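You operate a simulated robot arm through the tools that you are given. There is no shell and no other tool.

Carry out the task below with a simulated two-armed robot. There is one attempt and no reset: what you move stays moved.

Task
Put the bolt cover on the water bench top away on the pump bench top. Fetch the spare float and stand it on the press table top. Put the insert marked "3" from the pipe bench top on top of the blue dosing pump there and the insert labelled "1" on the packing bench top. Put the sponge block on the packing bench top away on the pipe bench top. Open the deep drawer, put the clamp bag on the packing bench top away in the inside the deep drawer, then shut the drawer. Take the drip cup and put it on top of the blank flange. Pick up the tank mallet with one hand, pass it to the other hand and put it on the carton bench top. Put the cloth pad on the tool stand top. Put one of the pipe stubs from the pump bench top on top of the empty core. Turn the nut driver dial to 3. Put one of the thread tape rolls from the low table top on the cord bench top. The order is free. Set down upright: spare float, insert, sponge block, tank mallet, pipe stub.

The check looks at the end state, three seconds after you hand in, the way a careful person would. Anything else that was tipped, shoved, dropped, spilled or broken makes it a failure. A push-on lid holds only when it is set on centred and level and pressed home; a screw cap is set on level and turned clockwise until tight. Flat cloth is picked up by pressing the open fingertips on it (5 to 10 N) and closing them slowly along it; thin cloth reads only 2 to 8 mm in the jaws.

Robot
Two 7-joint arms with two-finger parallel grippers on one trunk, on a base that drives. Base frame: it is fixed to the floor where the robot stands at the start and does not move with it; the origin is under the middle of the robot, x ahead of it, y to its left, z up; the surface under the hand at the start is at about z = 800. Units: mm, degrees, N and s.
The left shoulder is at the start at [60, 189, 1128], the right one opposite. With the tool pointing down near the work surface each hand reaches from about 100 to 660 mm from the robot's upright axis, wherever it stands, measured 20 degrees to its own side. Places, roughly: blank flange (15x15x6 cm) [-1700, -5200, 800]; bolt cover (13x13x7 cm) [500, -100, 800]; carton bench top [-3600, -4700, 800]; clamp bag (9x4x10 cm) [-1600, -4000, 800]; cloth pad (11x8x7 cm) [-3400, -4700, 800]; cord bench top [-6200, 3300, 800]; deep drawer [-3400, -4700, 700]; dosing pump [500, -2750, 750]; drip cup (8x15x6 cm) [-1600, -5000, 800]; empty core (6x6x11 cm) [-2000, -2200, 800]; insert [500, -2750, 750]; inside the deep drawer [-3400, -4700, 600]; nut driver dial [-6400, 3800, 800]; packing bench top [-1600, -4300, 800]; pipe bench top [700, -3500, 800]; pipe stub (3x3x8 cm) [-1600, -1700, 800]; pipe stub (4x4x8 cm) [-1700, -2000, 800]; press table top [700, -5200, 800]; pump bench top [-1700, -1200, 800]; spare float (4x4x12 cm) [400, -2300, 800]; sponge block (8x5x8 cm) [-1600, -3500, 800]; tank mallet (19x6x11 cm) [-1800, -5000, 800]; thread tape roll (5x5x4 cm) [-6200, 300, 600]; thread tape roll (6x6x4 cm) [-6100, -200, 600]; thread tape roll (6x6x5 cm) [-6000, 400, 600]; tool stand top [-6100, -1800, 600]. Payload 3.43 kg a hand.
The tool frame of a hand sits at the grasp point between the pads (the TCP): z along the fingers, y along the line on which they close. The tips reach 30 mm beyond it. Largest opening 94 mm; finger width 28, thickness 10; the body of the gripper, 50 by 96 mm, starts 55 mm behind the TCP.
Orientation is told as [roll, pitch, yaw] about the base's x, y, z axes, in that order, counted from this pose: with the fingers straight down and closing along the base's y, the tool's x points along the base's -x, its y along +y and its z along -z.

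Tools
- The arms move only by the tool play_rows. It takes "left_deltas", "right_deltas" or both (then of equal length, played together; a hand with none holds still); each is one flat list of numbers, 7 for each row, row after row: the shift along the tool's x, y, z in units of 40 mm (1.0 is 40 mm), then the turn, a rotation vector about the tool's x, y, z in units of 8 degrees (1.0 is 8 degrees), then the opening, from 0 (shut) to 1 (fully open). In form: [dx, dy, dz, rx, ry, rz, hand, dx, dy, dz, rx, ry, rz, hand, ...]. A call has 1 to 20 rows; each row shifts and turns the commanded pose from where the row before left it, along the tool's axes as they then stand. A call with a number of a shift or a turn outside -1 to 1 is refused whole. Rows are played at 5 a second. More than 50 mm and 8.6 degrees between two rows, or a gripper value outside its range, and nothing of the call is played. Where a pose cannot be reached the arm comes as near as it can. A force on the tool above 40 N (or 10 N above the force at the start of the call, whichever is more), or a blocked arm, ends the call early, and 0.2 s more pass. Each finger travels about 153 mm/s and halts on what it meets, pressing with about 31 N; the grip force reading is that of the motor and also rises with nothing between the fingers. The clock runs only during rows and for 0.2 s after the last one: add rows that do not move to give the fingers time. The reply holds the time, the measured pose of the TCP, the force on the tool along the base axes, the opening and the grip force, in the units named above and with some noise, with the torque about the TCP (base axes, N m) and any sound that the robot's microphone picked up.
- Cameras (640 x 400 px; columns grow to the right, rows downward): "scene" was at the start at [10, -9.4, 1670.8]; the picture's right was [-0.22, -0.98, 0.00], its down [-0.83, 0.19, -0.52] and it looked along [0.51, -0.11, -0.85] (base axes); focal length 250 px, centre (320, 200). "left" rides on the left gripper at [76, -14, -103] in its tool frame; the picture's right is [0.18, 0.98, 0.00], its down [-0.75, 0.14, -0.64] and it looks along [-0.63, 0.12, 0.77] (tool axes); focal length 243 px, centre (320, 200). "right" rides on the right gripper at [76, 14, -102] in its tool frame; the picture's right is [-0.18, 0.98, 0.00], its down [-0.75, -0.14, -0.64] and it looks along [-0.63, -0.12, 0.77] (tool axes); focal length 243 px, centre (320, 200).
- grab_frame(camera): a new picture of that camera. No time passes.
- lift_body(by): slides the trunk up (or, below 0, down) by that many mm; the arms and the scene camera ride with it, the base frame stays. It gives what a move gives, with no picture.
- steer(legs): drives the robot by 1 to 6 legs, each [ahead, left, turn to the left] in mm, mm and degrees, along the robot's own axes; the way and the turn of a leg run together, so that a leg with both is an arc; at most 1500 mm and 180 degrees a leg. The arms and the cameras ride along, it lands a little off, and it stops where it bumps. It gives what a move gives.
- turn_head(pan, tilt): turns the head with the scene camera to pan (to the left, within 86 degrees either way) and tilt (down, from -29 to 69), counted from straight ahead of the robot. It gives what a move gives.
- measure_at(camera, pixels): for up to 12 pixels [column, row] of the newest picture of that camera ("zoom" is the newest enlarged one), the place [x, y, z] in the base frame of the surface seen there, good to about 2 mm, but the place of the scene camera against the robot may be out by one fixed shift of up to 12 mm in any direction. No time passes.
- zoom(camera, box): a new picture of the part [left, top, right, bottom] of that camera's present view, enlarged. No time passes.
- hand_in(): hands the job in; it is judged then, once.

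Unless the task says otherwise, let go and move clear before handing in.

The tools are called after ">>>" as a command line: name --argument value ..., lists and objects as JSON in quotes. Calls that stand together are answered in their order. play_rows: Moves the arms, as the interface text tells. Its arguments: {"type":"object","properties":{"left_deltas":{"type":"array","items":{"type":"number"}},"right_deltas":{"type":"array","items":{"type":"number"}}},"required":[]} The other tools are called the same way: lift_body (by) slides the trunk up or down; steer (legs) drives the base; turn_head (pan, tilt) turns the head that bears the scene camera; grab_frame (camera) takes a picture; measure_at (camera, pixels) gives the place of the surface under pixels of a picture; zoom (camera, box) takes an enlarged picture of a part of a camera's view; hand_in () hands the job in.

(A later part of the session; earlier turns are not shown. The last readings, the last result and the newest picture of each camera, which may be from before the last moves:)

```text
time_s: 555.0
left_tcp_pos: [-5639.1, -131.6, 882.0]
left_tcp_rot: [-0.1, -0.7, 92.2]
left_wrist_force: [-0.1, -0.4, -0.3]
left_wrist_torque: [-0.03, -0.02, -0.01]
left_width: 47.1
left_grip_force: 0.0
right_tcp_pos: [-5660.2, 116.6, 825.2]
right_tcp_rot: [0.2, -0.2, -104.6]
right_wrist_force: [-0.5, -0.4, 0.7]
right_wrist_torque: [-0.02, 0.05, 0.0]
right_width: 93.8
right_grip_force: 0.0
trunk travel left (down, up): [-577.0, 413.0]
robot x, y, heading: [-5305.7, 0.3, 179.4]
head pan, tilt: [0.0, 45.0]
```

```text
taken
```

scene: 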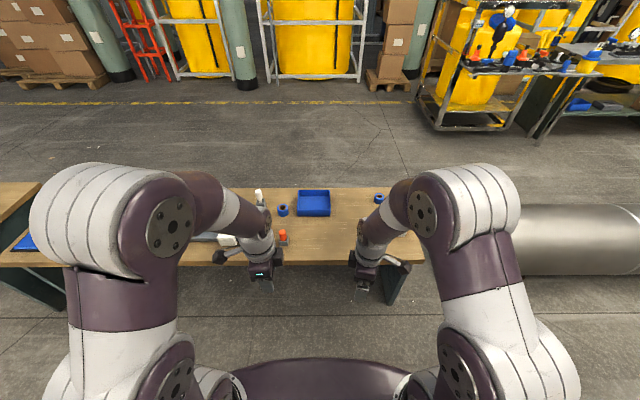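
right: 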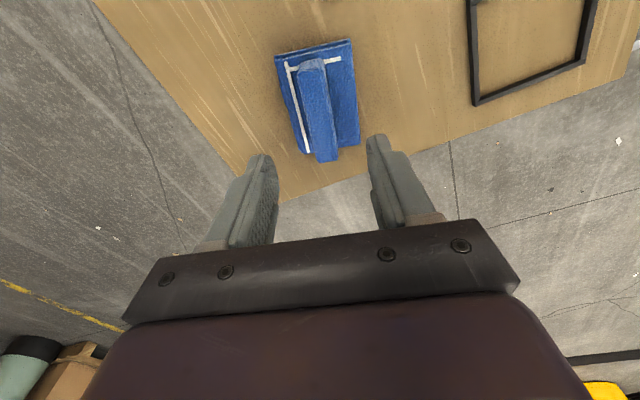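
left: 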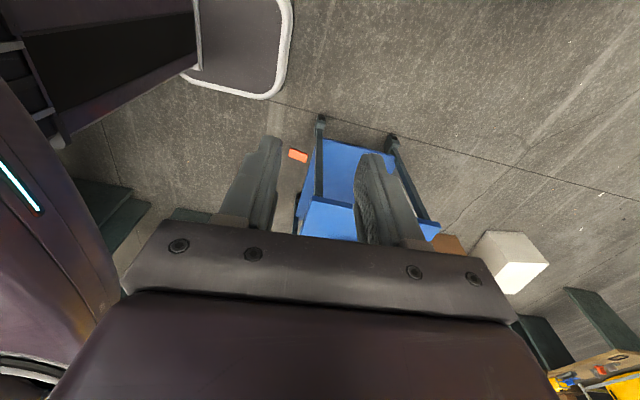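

>>> zoom --camera "scene" --box '[190, 170, 430, 290]'

>>> measure_at --camera "scene" --pixels '[[283, 208], [283, 212], [379, 196], [313, 205], [258, 195], [283, 238], [330, 230], [425, 230], [300, 245], [345, 250], [227, 240]]'

```text
2.67 times, centred on (310, 230) of scene
```

zoom: 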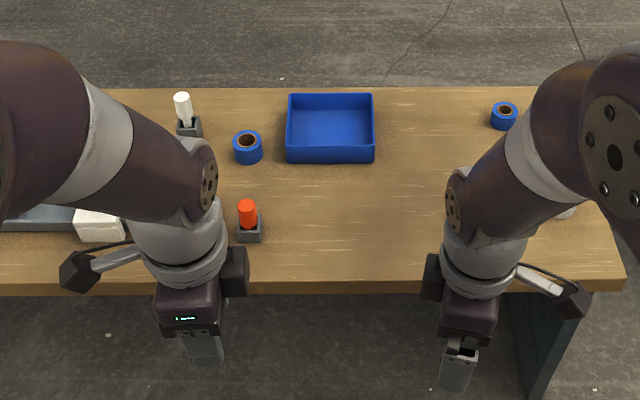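

```text
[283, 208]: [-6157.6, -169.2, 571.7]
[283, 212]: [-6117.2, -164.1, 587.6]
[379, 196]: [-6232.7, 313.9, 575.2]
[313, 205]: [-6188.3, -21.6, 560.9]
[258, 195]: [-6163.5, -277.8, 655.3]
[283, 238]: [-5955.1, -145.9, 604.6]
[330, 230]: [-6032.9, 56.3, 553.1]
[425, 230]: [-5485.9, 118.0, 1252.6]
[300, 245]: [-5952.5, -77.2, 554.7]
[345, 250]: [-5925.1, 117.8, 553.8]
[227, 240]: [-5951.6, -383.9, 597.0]
```

Thread tape rolls (blue rings) at (−6150,−167), (−6233,314) and one near (−6000,400). Bring the right hand to neutral yaw and move toward the third, nearest one.

>>> play_rows --right_deltas '[0, 0, 0, 0, 0, 0.95, 1, 0, 0, 0, 0, 0, 0.95, 1, 0, 0, 0, 0, 0, 0.95, 1, 0, 0, 0, 0, 0, 0.95, 1, 0, 0, 0, 0, 0, 0.95, 1, 0, 0, 0, 0, 0, 0.95, 1, 0, 0, 0, 0, 0, 0.95, 1, 0, 0, 0, 0, 0, 0.95, 1, 0, 0, 0, 0, 0, 0.95, 1, 0, 0, 0, 0, 0, 0.85, 1]'

>>> steer --legs '[[0, -230, 0.6], [180, 0, 0]]'

>>> turn_head --pan -10 --tilt 52

>>> grab_frame --camera "scene"

>>> grab_frame --camera "right"

```text
time_s: 557.2
left_tcp_pos: [-5639.4, -131.6, 881.3]
left_tcp_rot: [-0.2, -0.6, 92.3]
left_wrist_force: [-0.8, -0.4, -0.3]
left_wrist_torque: [0.0, 0.01, -0.01]
left_width: 47.3
left_grip_force: 0.1
right_tcp_pos: [-5660.3, 117.7, 824.0]
right_tcp_rot: [0.1, 0.1, -179.9]
right_wrist_force: [0.1, -0.3, -0.3]
right_wrist_torque: [0.0, -0.01, 0.04]
right_width: 93.9
right_grip_force: 0.0
trunk travel left (down, up): [-577.0, 413.0]
robot x, y, heading: [-5302.9, -3.7, 179.3]
head pan, tilt: [0.0, 45.0]
```

```text
time_s: 560.1
left_tcp_pos: [-5818.8, 98.6, 880.9]
left_tcp_rot: [-0.1, -0.6, 92.6]
left_wrist_force: [-0.8, -0.4, -0.3]
left_wrist_torque: [-0.01, -0.02, 0.01]
left_width: 46.8
left_grip_force: 0.1
right_tcp_pos: [-5840.4, 347.6, 824.0]
right_tcp_rot: [0.2, 0.0, -179.5]
right_wrist_force: [-0.2, 0.6, 0.7]
right_wrist_torque: [0.01, 0.02, 0.01]
right_width: 93.9
right_grip_force: 0.1
trunk travel left (down, up): [-577.0, 413.0]
robot x, y, heading: [-5481.0, 225.6, 179.8]
head pan, tilt: [0.0, 45.0]
```

```text
time_s: 560.8
left_tcp_pos: [-5817.1, 97.9, 882.9]
left_tcp_rot: [-0.2, -0.6, 92.7]
left_wrist_force: [0.7, 0.2, -0.3]
left_wrist_torque: [-0.02, -0.03, 0.0]
left_width: 47.0
left_grip_force: 0.0
right_tcp_pos: [-5840.8, 347.4, 825.6]
right_tcp_rot: [0.3, 0.1, -179.6]
right_wrist_force: [-0.2, 0.5, 0.0]
right_wrist_torque: [0.02, -0.02, 0.01]
right_width: 94.2
right_grip_force: 0.1
trunk travel left (down, up): [-577.0, 413.0]
robot x, y, heading: [-5485.3, 227.9, 179.7]
head pan, tilt: [-10.0, 52.0]
```

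```text
taken
```

scene: 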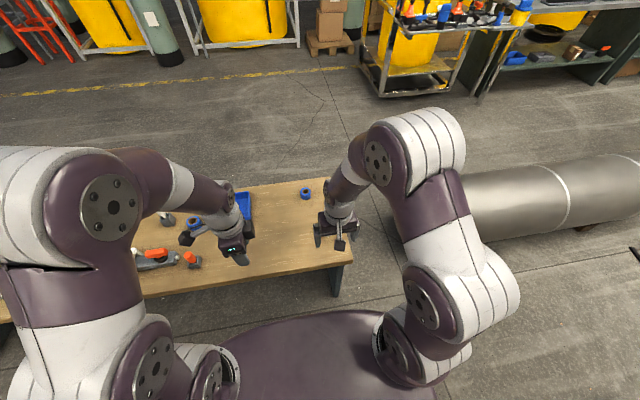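

```text
taken
```

right: 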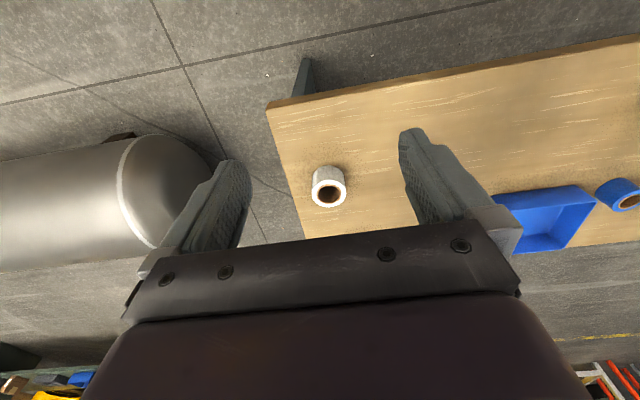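

>>> measure_at --camera "right" --pixels '[[315, 188], [343, 188], [329, 173], [329, 205], [328, 196], [616, 190], [300, 200], [330, 150], [625, 205]]'

>>> zoom --camera "right" --box '[290, 150, 370, 220]'

>>> zoom --camera "scene" --box '[170, 170, 350, 280]'

```text
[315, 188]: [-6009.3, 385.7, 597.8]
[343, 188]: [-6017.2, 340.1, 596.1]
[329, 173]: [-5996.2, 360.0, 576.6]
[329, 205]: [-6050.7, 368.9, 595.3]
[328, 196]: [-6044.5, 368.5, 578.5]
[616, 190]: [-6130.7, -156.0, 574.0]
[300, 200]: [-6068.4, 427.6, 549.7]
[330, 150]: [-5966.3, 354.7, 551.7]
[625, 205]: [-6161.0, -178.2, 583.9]
```

```text
5.71 times, centred on (330, 185) of right
```

zoom: 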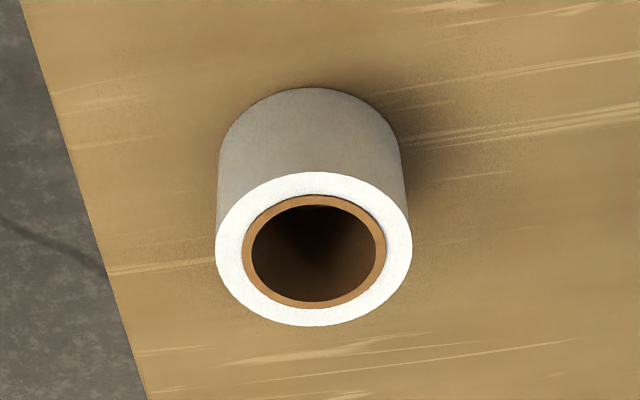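

```text
3.56 times, centred on (260, 225) of scene
```

zoom: 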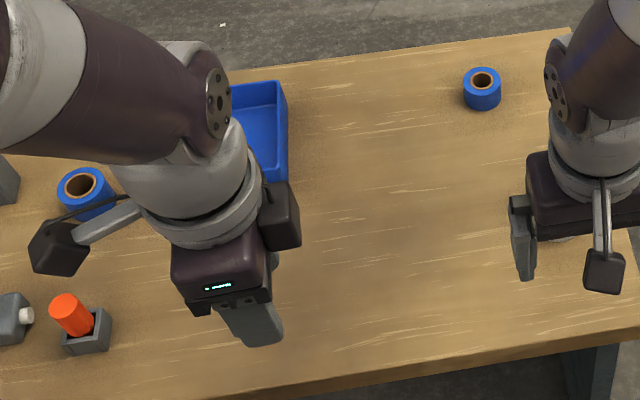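

The nearest roll (white, brown core) is at (−6024,363), z 550–597. Move above, check, and grip.

>>> play_rows --right_deltas '[-0.92, -0.08, 0.2, 0, 0, 0, 1, -0.92, -0.08, 0.2, 0, 0, 0, 1, -0.92, -0.08, 0.2, 0, 0, 0, 1, -0.92, -0.08, 0.2, 0, 0, 0, 1, -0.92, -0.08, 0.2, 0, 0, 0, 1, 0, 0, 0.9, 0, 0, 0, 1, 0, 0, 0.9, 0, 0, 0, 1, 0, 0, 0.9, 0, 0, 0, 1]'

>>> grab_frame --camera "right"

```text
time_s: 562.6
left_tcp_pos: [-5818.0, 98.6, 880.4]
left_tcp_rot: [-0.2, -0.6, 92.6]
left_wrist_force: [-0.7, 0.0, -0.4]
left_wrist_torque: [0.0, 0.02, -0.01]
left_width: 47.0
left_grip_force: 0.0
right_tcp_pos: [-6024.8, 363.8, 674.0]
right_tcp_rot: [0.2, 0.0, -179.6]
right_wrist_force: [0.1, 0.0, 0.2]
right_wrist_torque: [0.01, -0.01, 0.01]
right_width: 94.0
right_grip_force: 0.1
trunk travel left (down, up): [-577.0, 413.0]
robot x, y, heading: [-5483.5, 227.5, 179.8]
head pan, tilt: [-10.0, 52.0]
```

```text
taken
```

right: 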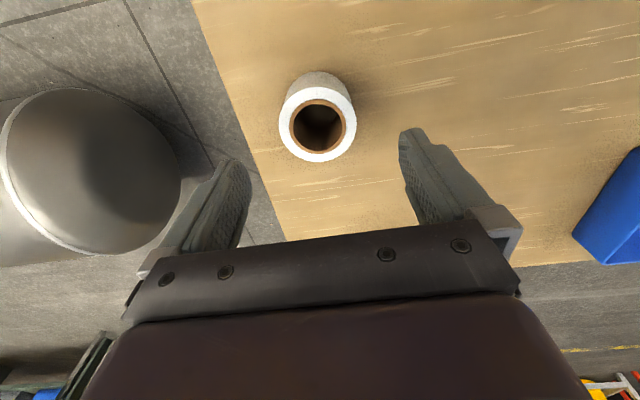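

>>> play_rows --right_deltas '[0, 0, 0.8, 0, 0, 0, 1, 0, 0, 0.8, 0, 0, 0, 1, 0, 0, 0.65, 0, 0, 0, 1, 0, 0, 0, 0, 0, 0, 0.8, 0, 0, 0, 0, 0, 0, 0.65, 0, 0, 0, 0, 0, 0, 0.5, 0, 0, 0, 0, 0, 0, 0, 0, 0, 0, 0, 0, 0, 0, 0, 0, 0, 0, 0, 0, 0]'

>>> play_rows --right_deltas '[0, 0, -0.4, 0, 0, 0, 0, 0, 0, -0.9, 0, 0, 0, 0, 0, 0, -0.9, 0, 0, 0, 0, 0, 0, -0.9, 0, 0, 0, 0, 0.9, 0, -0.9, 0, 0, 0, 0, 0.9, 0, -0.5, 0, 0, 0, 0, 0.9, 0, 0, 0, 0, 0, 0, 0.9, 0, 0, 0, 0, 0, 0]'

>>> grab_frame --camera "right"

```text
time_s: 564.6
left_tcp_pos: [-5817.6, 98.3, 883.4]
left_tcp_rot: [-0.2, -0.6, 92.6]
left_wrist_force: [-0.3, 0.3, 0.2]
left_wrist_torque: [-0.01, 0.01, 0.0]
left_width: 46.7
left_grip_force: 0.1
right_tcp_pos: [-6024.1, 363.0, 587.4]
right_tcp_rot: [0.3, 0.1, -179.5]
right_wrist_force: [0.4, 0.5, 0.9]
right_wrist_torque: [-0.01, 0.03, 0.01]
right_width: 59.4
right_grip_force: 30.9
trunk travel left (down, up): [-577.0, 413.0]
robot x, y, heading: [-5480.4, 227.7, 179.9]
head pan, tilt: [-10.0, 52.0]
```

```text
refused: row 5 steps farther than a row can; nothing moved
```

```text
taken
```

right: 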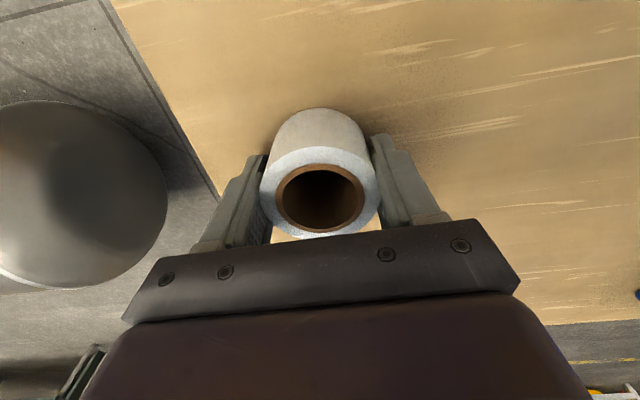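

Roll gripped (59 mm → the 6×6×5 roll). Lift, retract, raise the trunk, and drive north toward the cord bench.

>>> play_rows --right_deltas '[0, 0, -0.4, 0, 0, 0, 0, 0, 0, -0.9, 0, 0, 0, 0, 0, 0, -0.9, 0, 0, 0, 0, 0, 0, -0.9, 0, 0, 0, 0, 0.6, 0, -0.7, 0, 0, 0, 0, 0.9, 0, -0.5, 0, 0, 0, 0, 0.9, 0, 0, 0, 0, 0, 0, 0.9, 0, 0, 0, 0, 0, 0]'

>>> lift_body --by 223

>>> turn_head --pan -60 --tilt 25

>>> grab_frame --camera "scene"

```text
time_s: 566.4
left_tcp_pos: [-5818.0, 97.3, 881.7]
left_tcp_rot: [0.0, -0.5, 92.6]
left_wrist_force: [-0.5, -0.4, -0.5]
left_wrist_torque: [0.03, 0.03, 0.03]
left_width: 47.1
left_grip_force: 0.1
right_tcp_pos: [-5890.8, 364.6, 760.6]
right_tcp_rot: [0.2, 0.1, -179.5]
right_wrist_force: [0.5, 0.3, -0.5]
right_wrist_torque: [0.0, 0.03, 0.01]
right_width: 59.4
right_grip_force: 31.2
trunk travel left (down, up): [-577.0, 413.0]
robot x, y, heading: [-5481.6, 227.5, 179.8]
head pan, tilt: [-10.0, 52.0]
```

```text
time_s: 568.8
left_tcp_pos: [-5819.8, 98.9, 1103.6]
left_tcp_rot: [-0.3, -0.6, 92.7]
left_wrist_force: [-0.6, 0.3, -0.1]
left_wrist_torque: [0.0, 0.0, 0.04]
left_width: 47.0
left_grip_force: 0.0
right_tcp_pos: [-5892.1, 364.9, 983.3]
right_tcp_rot: [0.2, 0.1, -179.5]
right_wrist_force: [0.3, 0.2, -0.5]
right_wrist_torque: [0.0, 0.02, -0.01]
right_width: 59.6
right_grip_force: 31.0
trunk travel left (down, up): [-800.0, 190.0]
robot x, y, heading: [-5485.4, 224.0, 179.8]
head pan, tilt: [-10.0, 52.0]
```

```text
time_s: 570.0
left_tcp_pos: [-5818.7, 98.7, 1104.9]
left_tcp_rot: [-0.2, -0.7, 92.5]
left_wrist_force: [-0.8, -0.8, 0.0]
left_wrist_torque: [0.05, -0.01, -0.01]
left_width: 47.0
left_grip_force: 0.0
right_tcp_pos: [-5892.2, 364.8, 983.2]
right_tcp_rot: [0.2, 0.1, -179.5]
right_wrist_force: [0.3, 0.2, -0.9]
right_wrist_torque: [-0.02, 0.01, 0.02]
right_width: 59.6
right_grip_force: 31.2
trunk travel left (down, up): [-800.0, 190.0]
robot x, y, heading: [-5485.2, 225.5, 179.6]
head pan, tilt: [-60.0, 25.0]
```

```text
taken
```

scene: 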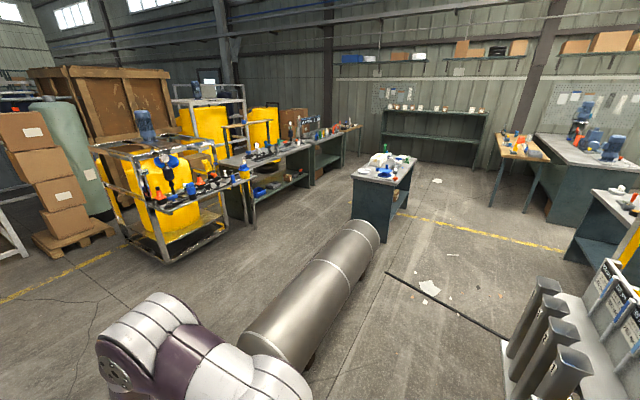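

>>> measure_at --camera "scene" --pixels '[[388, 273], [445, 305], [505, 338], [378, 235], [300, 350], [415, 165], [355, 185], [395, 215], [400, 240], [360, 300], [510, 350], [560, 300]]'

>>> zoom --camera "scene" --box '[330, 130, 450, 250]'

```text
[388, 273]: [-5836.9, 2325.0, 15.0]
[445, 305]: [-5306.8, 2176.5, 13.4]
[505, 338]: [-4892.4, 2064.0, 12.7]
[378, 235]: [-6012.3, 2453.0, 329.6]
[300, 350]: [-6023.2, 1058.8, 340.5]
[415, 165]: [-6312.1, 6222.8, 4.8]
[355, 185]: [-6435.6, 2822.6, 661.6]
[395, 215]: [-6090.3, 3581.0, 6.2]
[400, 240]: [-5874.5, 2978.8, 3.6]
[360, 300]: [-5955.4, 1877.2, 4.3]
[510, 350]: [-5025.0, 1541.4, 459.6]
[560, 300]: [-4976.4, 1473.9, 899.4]
```

```text
3.33 times, centred on (390, 190) of scene
```

zoom: 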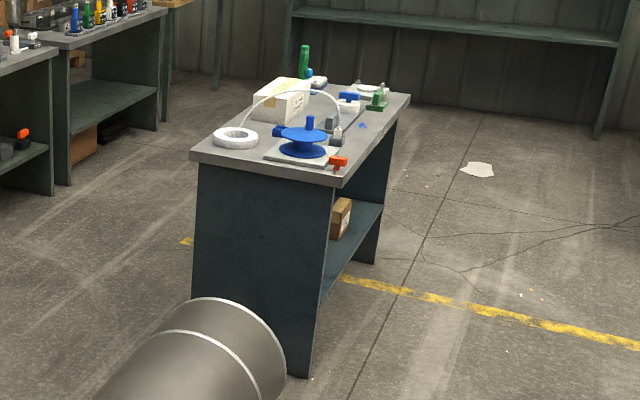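

>>> zoom --camera "scene" --box '[370, 240, 640, 400]'

>>> turn_head --pan -86 --tilt 35

>>> grab_frame --camera "scene"

```text
2.37 times, centred on (505, 320) of scene
```

zoom: 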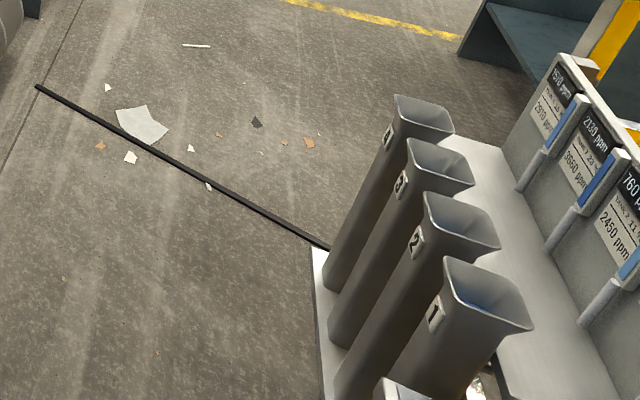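

```text
time_s: 570.9
left_tcp_pos: [-5818.0, 97.1, 1104.3]
left_tcp_rot: [-0.2, -0.6, 92.6]
left_wrist_force: [0.3, -0.7, -1.2]
left_wrist_torque: [-0.01, 0.02, 0.02]
left_width: 47.2
left_grip_force: 0.1
right_tcp_pos: [-5893.5, 364.6, 983.3]
right_tcp_rot: [0.2, 0.1, -179.6]
right_wrist_force: [0.0, 0.3, -0.7]
right_wrist_torque: [-0.02, -0.01, 0.01]
right_width: 59.4
right_grip_force: 31.3
trunk travel left (down, up): [-800.0, 190.0]
robot x, y, heading: [-5482.5, 227.8, 179.7]
head pan, tilt: [-85.9, 35.0]
```

```text
taken
```

scene: 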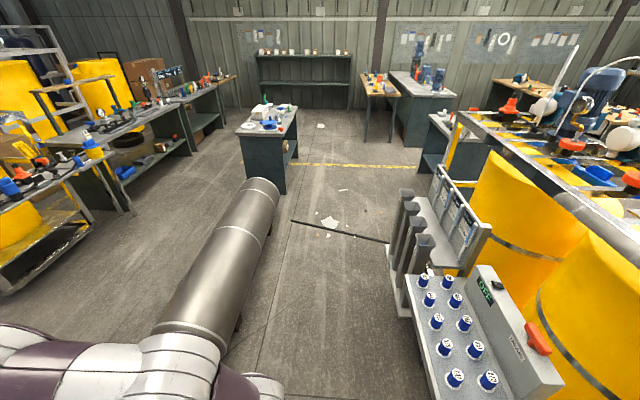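

A thin bar lies on the floor across this lane; better not drive over it. I'll check the lane west of the tables and the tank.

>>> measure_at --camera "scene" --pixels '[[150, 220], [110, 280], [130, 210], [205, 150], [85, 215], [180, 300], [240, 185], [235, 130], [280, 185], [60, 280], [140, 330], [215, 130]]'

>>> turn_head --pan -30 --tilt 25

>>> grab_frame --camera "scene"

>>> measure_at --camera "scene" --pixels '[[200, 240], [100, 230], [300, 220], [380, 210], [450, 215], [300, 260], [250, 190], [400, 240], [150, 190], [480, 190]]'

```text
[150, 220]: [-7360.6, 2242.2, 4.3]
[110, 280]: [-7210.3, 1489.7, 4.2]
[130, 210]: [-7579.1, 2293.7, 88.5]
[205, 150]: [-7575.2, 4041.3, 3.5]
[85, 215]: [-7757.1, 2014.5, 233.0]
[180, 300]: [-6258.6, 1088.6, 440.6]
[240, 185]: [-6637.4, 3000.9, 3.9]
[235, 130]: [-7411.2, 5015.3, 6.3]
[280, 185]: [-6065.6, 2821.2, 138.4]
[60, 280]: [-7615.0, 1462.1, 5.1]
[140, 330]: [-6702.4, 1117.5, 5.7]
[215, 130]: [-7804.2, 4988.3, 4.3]
```

```text
time_s: 572.1
left_tcp_pos: [-5818.0, 97.3, 1103.9]
left_tcp_rot: [-0.2, -0.6, 92.6]
left_wrist_force: [-0.2, 0.4, -0.3]
left_wrist_torque: [-0.02, -0.05, 0.02]
left_width: 47.1
left_grip_force: 0.1
right_tcp_pos: [-5892.5, 363.8, 984.2]
right_tcp_rot: [0.2, 0.1, -179.5]
right_wrist_force: [0.4, 0.1, -0.5]
right_wrist_torque: [-0.01, 0.01, -0.05]
right_width: 59.3
right_grip_force: 31.0
trunk travel left (down, up): [-800.0, 190.0]
robot x, y, heading: [-5481.0, 226.3, 179.6]
head pan, tilt: [-30.0, 25.0]
```

```text
taken
```

scene: 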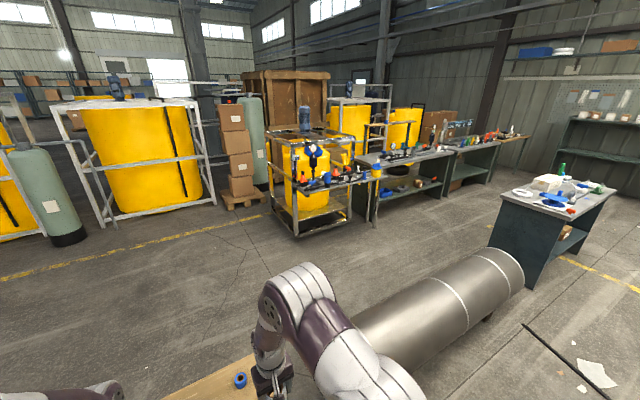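

```text
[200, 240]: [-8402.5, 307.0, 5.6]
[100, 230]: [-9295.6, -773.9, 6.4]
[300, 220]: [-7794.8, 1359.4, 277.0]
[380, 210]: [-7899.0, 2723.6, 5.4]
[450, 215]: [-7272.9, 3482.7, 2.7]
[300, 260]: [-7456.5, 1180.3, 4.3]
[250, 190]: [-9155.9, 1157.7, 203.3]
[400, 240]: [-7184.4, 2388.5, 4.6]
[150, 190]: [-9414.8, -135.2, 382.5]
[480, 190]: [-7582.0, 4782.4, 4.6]
```

The west lane is wide. Check whether I can pass between the low table's end and the tank.

>>> turn_head --pan -40 --tilt 45

>>> play_rows --right_deltas '[0.9, 0, -0.3, 0, 0, 0, 0, 0.9, 0, -0.3, 0, 0, 0, 0]'

>>> grab_frame --camera "scene"

>>> measure_at --camera "scene" --pixels '[[200, 240], [240, 270], [260, 200], [300, 200], [330, 230], [340, 260], [270, 240], [250, 220], [300, 250], [320, 180]]'

```text
time_s: 572.9
left_tcp_pos: [-5817.2, 97.3, 1103.5]
left_tcp_rot: [-0.2, -0.7, 92.6]
left_wrist_force: [-0.1, -0.1, 0.6]
left_wrist_torque: [-0.02, -0.02, 0.01]
left_width: 47.0
left_grip_force: 0.1
right_tcp_pos: [-5891.8, 364.6, 983.1]
right_tcp_rot: [0.2, 0.0, -179.5]
right_wrist_force: [0.3, 0.6, -0.1]
right_wrist_torque: [-0.02, -0.02, -0.01]
right_width: 59.0
right_grip_force: 30.6
trunk travel left (down, up): [-800.0, 190.0]
robot x, y, heading: [-5482.2, 225.4, 179.8]
head pan, tilt: [-40.0, 45.0]
```

```text
time_s: 573.5
left_tcp_pos: [-5816.8, 97.4, 1105.5]
left_tcp_rot: [-0.1, -0.6, 92.6]
left_wrist_force: [0.3, 0.7, 0.5]
left_wrist_torque: [-0.03, 0.0, 0.02]
left_width: 47.0
left_grip_force: 0.2
right_tcp_pos: [-5818.0, 362.2, 1011.1]
right_tcp_rot: [0.1, 0.1, -179.5]
right_wrist_force: [-0.4, 0.6, 0.1]
right_wrist_torque: [0.0, -0.01, 0.0]
right_width: 59.4
right_grip_force: 31.6
trunk travel left (down, up): [-800.0, 190.0]
robot x, y, heading: [-5481.8, 229.0, 179.7]
head pan, tilt: [-40.0, 45.0]
```

```text
taken
```

scene: 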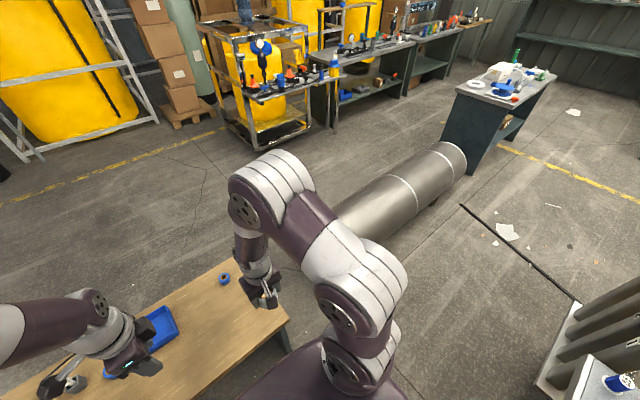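

```text
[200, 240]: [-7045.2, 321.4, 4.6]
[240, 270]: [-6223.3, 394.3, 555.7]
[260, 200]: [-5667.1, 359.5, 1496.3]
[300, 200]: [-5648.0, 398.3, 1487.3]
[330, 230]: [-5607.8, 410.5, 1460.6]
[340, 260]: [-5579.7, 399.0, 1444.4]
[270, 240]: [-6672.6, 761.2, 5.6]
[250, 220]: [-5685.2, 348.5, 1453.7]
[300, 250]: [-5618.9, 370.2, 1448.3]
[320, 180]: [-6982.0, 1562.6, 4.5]
```

>>> measure_at --camera "scene" --pixels '[[345, 215], [350, 225], [365, 245], [385, 255], [335, 205], [288, 320], [285, 312], [287, 335], [250, 262], [400, 250], [420, 230]]'

>>> turn_head --pan -75 --tilt 50

>>> grab_frame --camera "scene"

```text
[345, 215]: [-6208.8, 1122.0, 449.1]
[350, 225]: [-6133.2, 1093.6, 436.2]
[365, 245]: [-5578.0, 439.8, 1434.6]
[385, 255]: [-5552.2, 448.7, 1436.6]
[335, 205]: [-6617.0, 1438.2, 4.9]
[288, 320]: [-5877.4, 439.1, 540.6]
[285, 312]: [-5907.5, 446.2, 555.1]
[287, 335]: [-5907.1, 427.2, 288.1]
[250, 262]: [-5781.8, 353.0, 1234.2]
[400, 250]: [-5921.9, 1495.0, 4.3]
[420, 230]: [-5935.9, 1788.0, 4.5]
```

```text
time_s: 574.5
left_tcp_pos: [-5818.1, 98.3, 1104.7]
left_tcp_rot: [-0.1, -0.5, 92.6]
left_wrist_force: [0.7, 0.4, 0.8]
left_wrist_torque: [0.02, 0.07, 0.01]
left_width: 47.3
left_grip_force: 0.0
right_tcp_pos: [-5819.4, 362.9, 1009.9]
right_tcp_rot: [0.2, 0.2, -179.5]
right_wrist_force: [0.6, 0.3, -0.8]
right_wrist_torque: [-0.01, 0.0, 0.0]
right_width: 59.2
right_grip_force: 31.1
trunk travel left (down, up): [-800.0, 190.0]
robot x, y, heading: [-5485.5, 227.3, 179.6]
head pan, tilt: [-75.0, 50.0]
```

```text
taken
```

scene: 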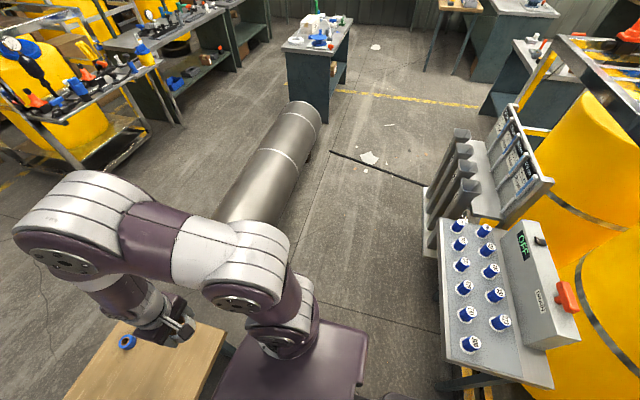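

>>> steer --legs '[[0, -440, 0.3]]'

>>> turn_head --pan -25 --tilt 50

>>> grab_frame --camera "scene"

>>> grab_frame --camera "right"

```text
time_s: 577.2
left_tcp_pos: [-5815.1, 537.0, 1104.8]
left_tcp_rot: [-0.1, -0.5, 93.1]
left_wrist_force: [-0.4, 0.6, 0.1]
left_wrist_torque: [-0.04, -0.01, 0.0]
left_width: 47.1
left_grip_force: 0.1
right_tcp_pos: [-5820.5, 802.8, 1010.5]
right_tcp_rot: [0.1, 0.1, -178.9]
right_wrist_force: [-0.4, 0.5, -0.2]
right_wrist_torque: [0.01, 0.0, -0.04]
right_width: 59.6
right_grip_force: 30.8
trunk travel left (down, up): [-800.0, 190.0]
robot x, y, heading: [-5482.0, 667.1, -179.8]
head pan, tilt: [-75.0, 50.0]
```

```text
time_s: 578.4
left_tcp_pos: [-5816.3, 537.8, 1104.0]
left_tcp_rot: [-0.2, -0.6, 93.2]
left_wrist_force: [0.3, -0.5, 0.1]
left_wrist_torque: [-0.02, -0.01, 0.01]
left_width: 47.0
left_grip_force: 0.1
right_tcp_pos: [-5820.2, 802.7, 1009.5]
right_tcp_rot: [0.2, 0.1, -179.0]
right_wrist_force: [0.4, -0.2, -0.4]
right_wrist_torque: [-0.03, 0.02, 0.01]
right_width: 59.2
right_grip_force: 31.1
trunk travel left (down, up): [-800.0, 190.0]
robot x, y, heading: [-5488.0, 670.8, -179.9]
head pan, tilt: [-25.0, 50.0]
```

```text
taken
```

scene: 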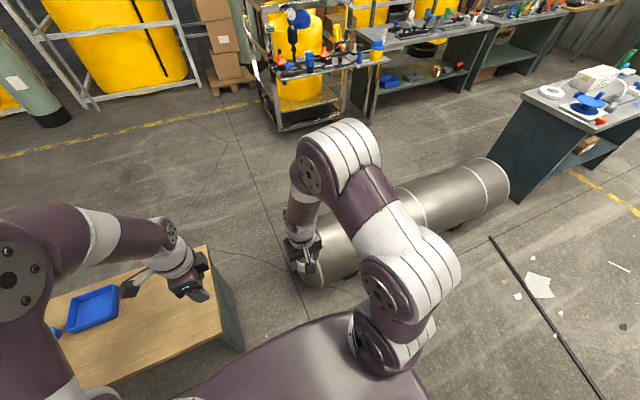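

```text
taken
```

right: 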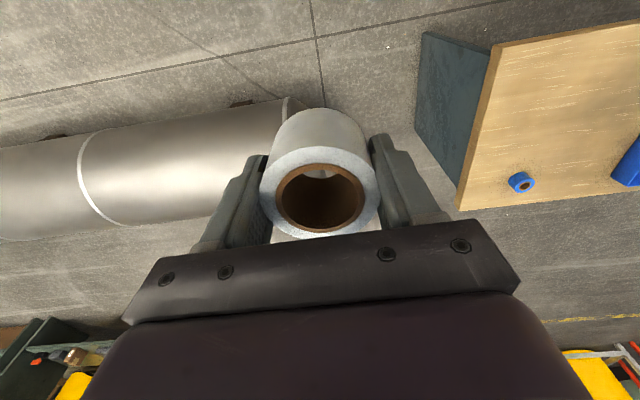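

>>> measure_at --camera "right" --pixels '[[285, 105], [280, 130], [295, 100], [235, 103], [250, 100], [460, 200], [490, 50], [415, 130], [425, 40], [340, 60], [380, 100], [225, 235]]'

>>> measure_at --camera "scene" --pixels '[[325, 270], [318, 285], [315, 225], [305, 280], [240, 345], [212, 255], [235, 300], [270, 290], [260, 250]]'

```text
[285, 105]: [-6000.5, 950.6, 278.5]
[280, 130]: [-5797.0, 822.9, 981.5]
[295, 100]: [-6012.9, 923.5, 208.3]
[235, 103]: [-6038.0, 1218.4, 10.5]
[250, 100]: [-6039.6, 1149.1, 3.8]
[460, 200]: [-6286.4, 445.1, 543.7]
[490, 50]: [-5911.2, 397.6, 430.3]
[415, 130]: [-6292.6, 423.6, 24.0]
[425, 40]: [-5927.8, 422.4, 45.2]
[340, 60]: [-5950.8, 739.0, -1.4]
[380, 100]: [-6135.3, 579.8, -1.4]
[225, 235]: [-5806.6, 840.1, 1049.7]
```

```text
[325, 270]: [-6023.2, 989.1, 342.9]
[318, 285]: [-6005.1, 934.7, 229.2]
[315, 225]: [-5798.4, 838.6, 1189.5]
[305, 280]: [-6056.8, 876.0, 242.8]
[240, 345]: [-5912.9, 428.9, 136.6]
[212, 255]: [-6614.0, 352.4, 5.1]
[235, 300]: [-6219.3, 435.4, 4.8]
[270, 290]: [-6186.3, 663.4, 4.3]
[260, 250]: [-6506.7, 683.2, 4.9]
```

The gap beside the tank is too tight. I'll take the longer safe way around the south end of the tool stand and up the west lane.

>>> steer --legs '[[-80, 0, -0.2], [0, 1500, 0], [0, 1500, 0], [0, 250, 0]]'

>>> turn_head --pan 0 --tilt 30

>>> grab_frame --camera "scene"

```text
time_s: 594.9
left_tcp_pos: [-5769.6, -2701.8, 1103.9]
left_tcp_rot: [-0.2, -0.6, 91.7]
left_wrist_force: [-0.2, -0.2, 0.2]
left_wrist_torque: [0.0, 0.0, 0.02]
left_width: 47.3
left_grip_force: 0.1
right_tcp_pos: [-5766.9, -2435.7, 1010.2]
right_tcp_rot: [0.2, 0.0, 179.7]
right_wrist_force: [0.0, 0.5, 0.2]
right_wrist_torque: [-0.01, 0.0, 0.01]
right_width: 59.2
right_grip_force: 31.0
trunk travel left (down, up): [-800.0, 190.0]
robot x, y, heading: [-5435.1, -2581.0, 178.6]
head pan, tilt: [-25.0, 50.0]
```

```text
time_s: 595.8
left_tcp_pos: [-5769.9, -2701.7, 1104.5]
left_tcp_rot: [-0.2, -0.6, 91.7]
left_wrist_force: [-0.2, 0.4, -0.4]
left_wrist_torque: [0.0, 0.0, -0.05]
left_width: 47.0
left_grip_force: 0.2
right_tcp_pos: [-5767.1, -2436.7, 1009.8]
right_tcp_rot: [0.2, 0.0, 179.7]
right_wrist_force: [-0.2, 0.6, -0.8]
right_wrist_torque: [-0.01, 0.0, 0.03]
right_width: 59.2
right_grip_force: 31.1
trunk travel left (down, up): [-800.0, 190.0]
robot x, y, heading: [-5432.2, -2575.7, 178.6]
head pan, tilt: [0.0, 30.0]
```

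```text
taken
```

scene: 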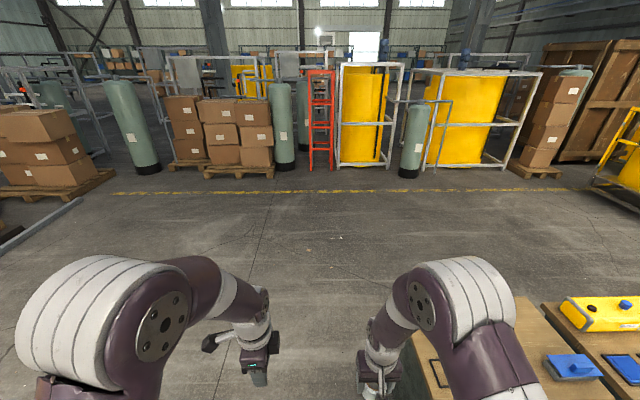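

>>> steer --legs '[[1500, 0, 1.4], [150, 0, 0], [0, 0, 180], [0, 1500, 0], [0, 1500, 0]]'

>>> turn_head --pan 60 --tilt 30

>>> grab_frame --camera "scene"

```text
time_s: 625.5
left_tcp_pos: [-6550.2, 540.2, 1104.2]
left_tcp_rot: [-0.3, -0.6, -90.5]
left_wrist_force: [-0.6, 0.7, 0.3]
left_wrist_torque: [-0.03, -0.01, 0.01]
left_width: 46.9
left_grip_force: 0.1
right_tcp_pos: [-6564.5, 275.4, 1010.8]
right_tcp_rot: [0.1, 0.1, -2.6]
right_wrist_force: [-0.7, 0.7, -1.1]
right_wrist_torque: [0.01, 0.0, -0.01]
right_width: 59.3
right_grip_force: 30.6
trunk travel left (down, up): [-800.0, 190.0]
robot x, y, heading: [-6892.6, 425.9, -3.5]
head pan, tilt: [0.0, 30.0]
```

```text
time_s: 626.8
left_tcp_pos: [-6551.9, 539.8, 1103.9]
left_tcp_rot: [-0.2, -0.6, -90.4]
left_wrist_force: [1.2, -0.8, -1.0]
left_wrist_torque: [-0.01, 0.0, -0.02]
left_width: 47.1
left_grip_force: 0.1
right_tcp_pos: [-6563.5, 275.6, 1010.8]
right_tcp_rot: [0.2, 0.0, -2.5]
right_wrist_force: [0.5, -0.5, -0.3]
right_wrist_torque: [-0.02, -0.02, 0.0]
right_width: 59.0
right_grip_force: 31.1
trunk travel left (down, up): [-800.0, 190.0]
robot x, y, heading: [-6890.5, 429.4, -3.1]
head pan, tilt: [60.0, 30.0]
```

```text
taken
```

scene: 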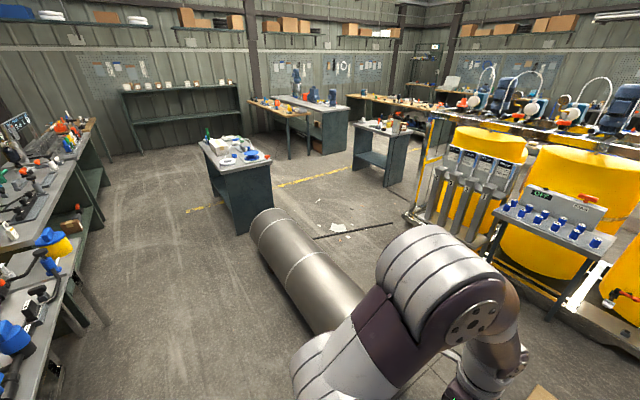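

>>> steer --legs '[[0, 0, 3.2], [0, 1500, 0], [0, 1150, 0]]'

>>> turn_head --pan 10 --tilt 40

>>> grab_frame --camera "scene"

```text
time_s: 640.1
left_tcp_pos: [-6647.3, 3212.1, 1103.5]
left_tcp_rot: [-0.3, -0.6, -84.5]
left_wrist_force: [-0.2, 0.5, 0.6]
left_wrist_torque: [0.05, -0.01, 0.01]
left_width: 46.7
left_grip_force: 0.0
right_tcp_pos: [-6633.1, 2947.0, 1010.9]
right_tcp_rot: [0.2, 0.1, 3.3]
right_wrist_force: [-0.4, 0.0, -0.5]
right_wrist_torque: [0.01, 0.01, -0.02]
right_width: 59.2
right_grip_force: 31.0
trunk travel left (down, up): [-800.0, 190.0]
robot x, y, heading: [-6973.6, 3069.3, 2.8]
head pan, tilt: [60.0, 30.0]
```

```text
time_s: 641.2
left_tcp_pos: [-6647.6, 3212.3, 1104.1]
left_tcp_rot: [-0.2, -0.6, -84.5]
left_wrist_force: [0.1, 0.6, -0.6]
left_wrist_torque: [0.01, -0.04, -0.02]
left_width: 47.1
left_grip_force: 0.0
right_tcp_pos: [-6633.5, 2948.7, 1010.5]
right_tcp_rot: [0.1, 0.2, 3.4]
right_wrist_force: [-1.2, -0.5, -1.5]
right_wrist_torque: [0.02, -0.01, 0.0]
right_width: 59.3
right_grip_force: 30.8
trunk travel left (down, up): [-800.0, 190.0]
robot x, y, heading: [-6975.2, 3066.6, 2.8]
head pan, tilt: [10.0, 40.0]
```

```text
taken
```

scene: 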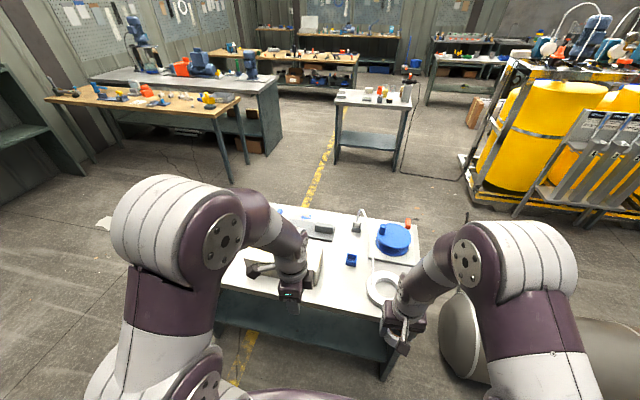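

>>> zoom --camera "scene" --box '[230, 190, 430, 320]'

>>> measure_at --camera "scene" --pixels '[[383, 290], [352, 260], [340, 290], [340, 310], [395, 250], [390, 240], [300, 240], [265, 260], [330, 215], [222, 280], [420, 265], [360, 275]]'

```text
3.08 times, centred on (330, 255) of scene
```

zoom: 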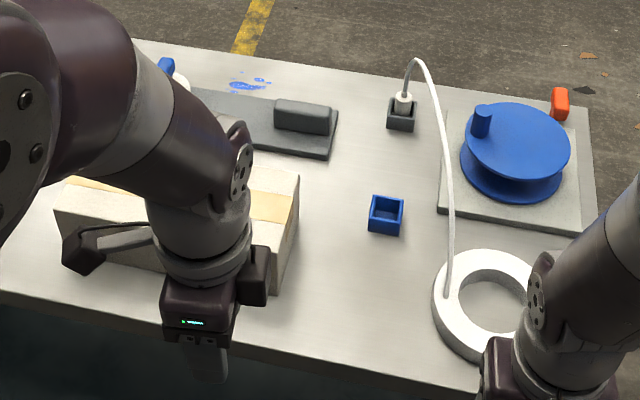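

```text
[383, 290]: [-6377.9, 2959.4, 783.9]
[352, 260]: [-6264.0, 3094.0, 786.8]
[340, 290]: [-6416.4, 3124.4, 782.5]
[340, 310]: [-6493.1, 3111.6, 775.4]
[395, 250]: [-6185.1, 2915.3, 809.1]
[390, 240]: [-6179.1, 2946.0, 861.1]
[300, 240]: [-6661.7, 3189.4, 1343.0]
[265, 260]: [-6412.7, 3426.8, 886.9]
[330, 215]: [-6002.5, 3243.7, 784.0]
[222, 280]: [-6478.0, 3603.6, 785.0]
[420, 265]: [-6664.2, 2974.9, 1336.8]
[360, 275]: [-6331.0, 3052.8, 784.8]
```

Free spot on the cord bench at about (−6390,3140), z≈779. Shift and approach so the right hand can place the roll there.

>>> steer --legs '[[0, 255, -2.8], [190, 0, 0]]'

>>> turn_head --pan -5 --tilt 50

>>> grab_frame --camera "scene"

>>> grab_frame --camera "right"

```text
time_s: 644.2
left_tcp_pos: [-6454.2, 3451.8, 1105.5]
left_tcp_rot: [-0.1, -0.7, -87.3]
left_wrist_force: [0.1, 0.1, -0.4]
left_wrist_torque: [-0.01, 0.01, 0.03]
left_width: 47.0
left_grip_force: 0.1
right_tcp_pos: [-6452.9, 3187.7, 1010.1]
right_tcp_rot: [0.2, 0.0, 0.6]
right_wrist_force: [0.1, 0.2, 0.2]
right_wrist_torque: [-0.01, 0.03, 0.0]
right_width: 59.0
right_grip_force: 31.2
trunk travel left (down, up): [-800.0, 190.0]
robot x, y, heading: [-6787.9, 3320.3, -0.1]
head pan, tilt: [10.0, 40.0]
```

```text
time_s: 645.0
left_tcp_pos: [-6452.3, 3452.1, 1105.0]
left_tcp_rot: [-0.2, -0.6, -87.3]
left_wrist_force: [0.6, 0.4, -0.1]
left_wrist_torque: [0.02, -0.01, 0.0]
left_width: 47.2
left_grip_force: 0.1
right_tcp_pos: [-6450.9, 3186.1, 1009.3]
right_tcp_rot: [0.1, 0.1, 0.7]
right_wrist_force: [-1.0, 0.5, -0.4]
right_wrist_torque: [-0.03, -0.02, 0.03]
right_width: 59.4
right_grip_force: 31.2
trunk travel left (down, up): [-800.0, 190.0]
robot x, y, heading: [-6787.0, 3326.8, -0.2]
head pan, tilt: [-5.0, 50.0]
```

```text
taken
```

scene: 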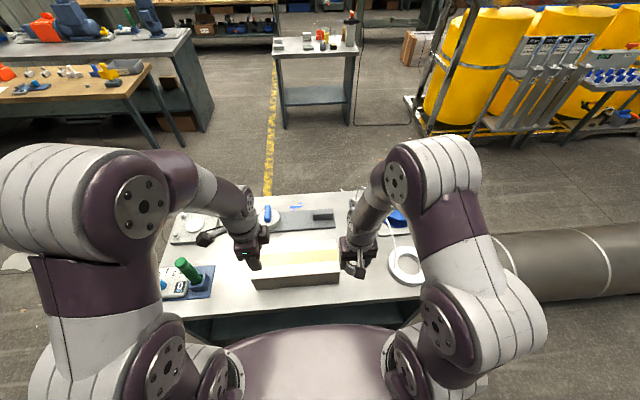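

```text
taken
```

right: 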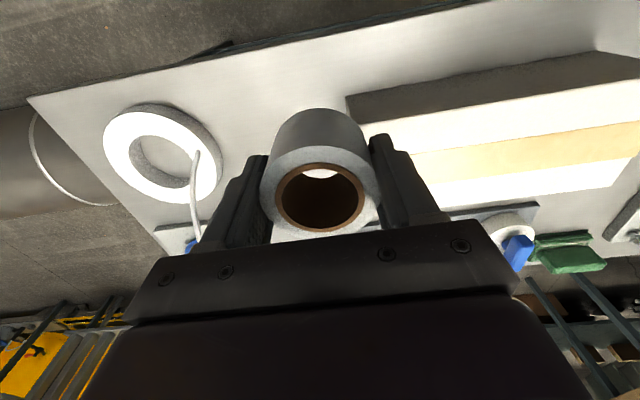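

>>> measure_at --camera "right" --pixels '[[350, 98], [355, 120], [215, 175], [215, 190], [260, 110], [230, 90], [300, 75], [195, 165], [345, 60]]'

```text
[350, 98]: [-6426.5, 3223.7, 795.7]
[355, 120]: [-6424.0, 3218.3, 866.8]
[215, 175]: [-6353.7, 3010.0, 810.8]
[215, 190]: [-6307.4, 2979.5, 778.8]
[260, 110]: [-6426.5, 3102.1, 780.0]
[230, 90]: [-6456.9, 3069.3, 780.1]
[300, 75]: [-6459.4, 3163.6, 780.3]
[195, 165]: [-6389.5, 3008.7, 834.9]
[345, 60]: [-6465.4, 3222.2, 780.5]
```

>>> play_rows --right_deltas '[-0.58, -0.7, 0, 0, 0, 0, 0, -0.58, -0.7, 0, 0, 0, 0, 0, 0, 0, 0.9, 0, 0, 0, 0, 0, 0, 0.9, 0, 0, 0, 0, 0, 0, 0.9, 0, 0, 0, 0, 0, 0, 0.9, 0, 0, 0, 0, 0, 0, 0.9, 0, 0, 0, 0, 0, 0, 0, 0, 0, 0, 0]'

>>> grab_frame --camera "right"

>>> play_rows --right_deltas '[0, 0, 0.17, 0, 0, 0, 0, 0, 0, 0, 0, 0, 0, 0]'

```text
time_s: 646.8
left_tcp_pos: [-6453.6, 3451.5, 1104.9]
left_tcp_rot: [-0.2, -0.6, -87.3]
left_wrist_force: [-0.4, 0.3, -0.2]
left_wrist_torque: [0.02, 0.01, 0.01]
left_width: 47.0
left_grip_force: 0.0
right_tcp_pos: [-6407.5, 3132.5, 828.6]
right_tcp_rot: [0.1, 0.0, 0.6]
right_wrist_force: [0.3, 0.8, -0.8]
right_wrist_torque: [-0.01, -0.05, 0.02]
right_width: 59.0
right_grip_force: 30.7
trunk travel left (down, up): [-800.0, 190.0]
robot x, y, heading: [-6787.7, 3320.4, -0.2]
head pan, tilt: [-5.0, 50.0]
```

```text
taken
```

right: 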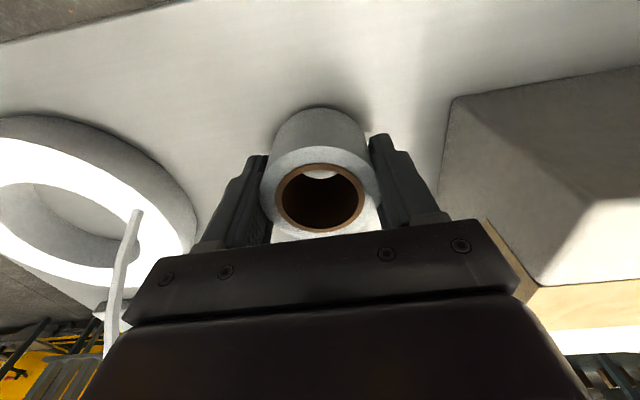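

```text
time_s: 647.4
left_tcp_pos: [-6453.3, 3452.9, 1103.8]
left_tcp_rot: [-0.2, -0.7, -87.3]
left_wrist_force: [-0.3, -0.2, 0.6]
left_wrist_torque: [0.01, 0.0, -0.01]
left_width: 46.8
left_grip_force: 0.0
right_tcp_pos: [-6407.9, 3132.4, 820.7]
right_tcp_rot: [0.2, 0.1, 0.6]
right_wrist_force: [-0.2, 0.7, -1.4]
right_wrist_torque: [-0.01, 0.03, -0.01]
right_width: 59.4
right_grip_force: 31.3
trunk travel left (down, up): [-800.0, 190.0]
robot x, y, heading: [-6789.6, 3320.7, -0.1]
head pan, tilt: [-5.0, 50.0]
```

>>> play_rows --right_deltas '[0, 0, 0.06, 0, 0, 0, 0, 0, 0, 0, 0, 0, 0, 0, 0, 0, 0.05, 0, 0, 0, 0, 0, 0, 0, 0, 0, 0, 0]'

```text
time_s: 648.4
left_tcp_pos: [-6454.6, 3451.5, 1104.3]
left_tcp_rot: [-0.2, -0.6, -87.2]
left_wrist_force: [-0.2, 0.2, -0.7]
left_wrist_torque: [0.04, -0.02, 0.0]
left_width: 46.9
left_grip_force: 0.0
right_tcp_pos: [-6405.4, 3132.7, 818.0]
right_tcp_rot: [0.2, 0.0, 0.6]
right_wrist_force: [0.6, 0.5, -1.3]
right_wrist_torque: [0.0, 0.0, -0.02]
right_width: 59.1
right_grip_force: 31.1
trunk travel left (down, up): [-800.0, 190.0]
robot x, y, heading: [-6784.2, 3322.0, -0.4]
head pan, tilt: [-5.0, 50.0]
```

>>> play_rows --right_deltas '[0, 0, 0.06, 0, 0, 0, 0, 0, 0, 0, 0, 0, 0, 0]'

```text
time_s: 649.0
left_tcp_pos: [-6453.7, 3452.1, 1104.5]
left_tcp_rot: [-0.2, -0.5, -87.3]
left_wrist_force: [0.1, 0.1, 0.1]
left_wrist_torque: [0.0, 0.01, -0.01]
left_width: 46.9
left_grip_force: 0.0
right_tcp_pos: [-6406.6, 3132.1, 817.1]
right_tcp_rot: [0.1, 0.1, 0.7]
right_wrist_force: [0.2, 0.1, -0.5]
right_wrist_torque: [0.02, 0.02, 0.01]
right_width: 59.1
right_grip_force: 31.1
trunk travel left (down, up): [-800.0, 190.0]
robot x, y, heading: [-6787.5, 3322.2, -0.5]
head pan, tilt: [-5.0, 50.0]
```

>>> play_rows --right_deltas '[0, 0, 0.06, 0, 0, 0, 0, 0, 0, 0, 0, 0, 0, 0]'

```text
time_s: 649.6
left_tcp_pos: [-6455.4, 3451.0, 1105.0]
left_tcp_rot: [0.0, -0.7, -87.3]
left_wrist_force: [-0.2, -0.5, -0.4]
left_wrist_torque: [0.01, -0.01, -0.01]
left_width: 47.1
left_grip_force: 0.1
right_tcp_pos: [-6405.2, 3131.5, 817.1]
right_tcp_rot: [0.1, -0.3, 0.4]
right_wrist_force: [0.4, -6.7, 27.1]
right_wrist_torque: [-0.23, 0.24, -0.03]
right_width: 59.3
right_grip_force: 30.9
trunk travel left (down, up): [-800.0, 190.0]
robot x, y, heading: [-6787.1, 3321.1, 0.0]
head pan, tilt: [-5.0, 50.0]
```

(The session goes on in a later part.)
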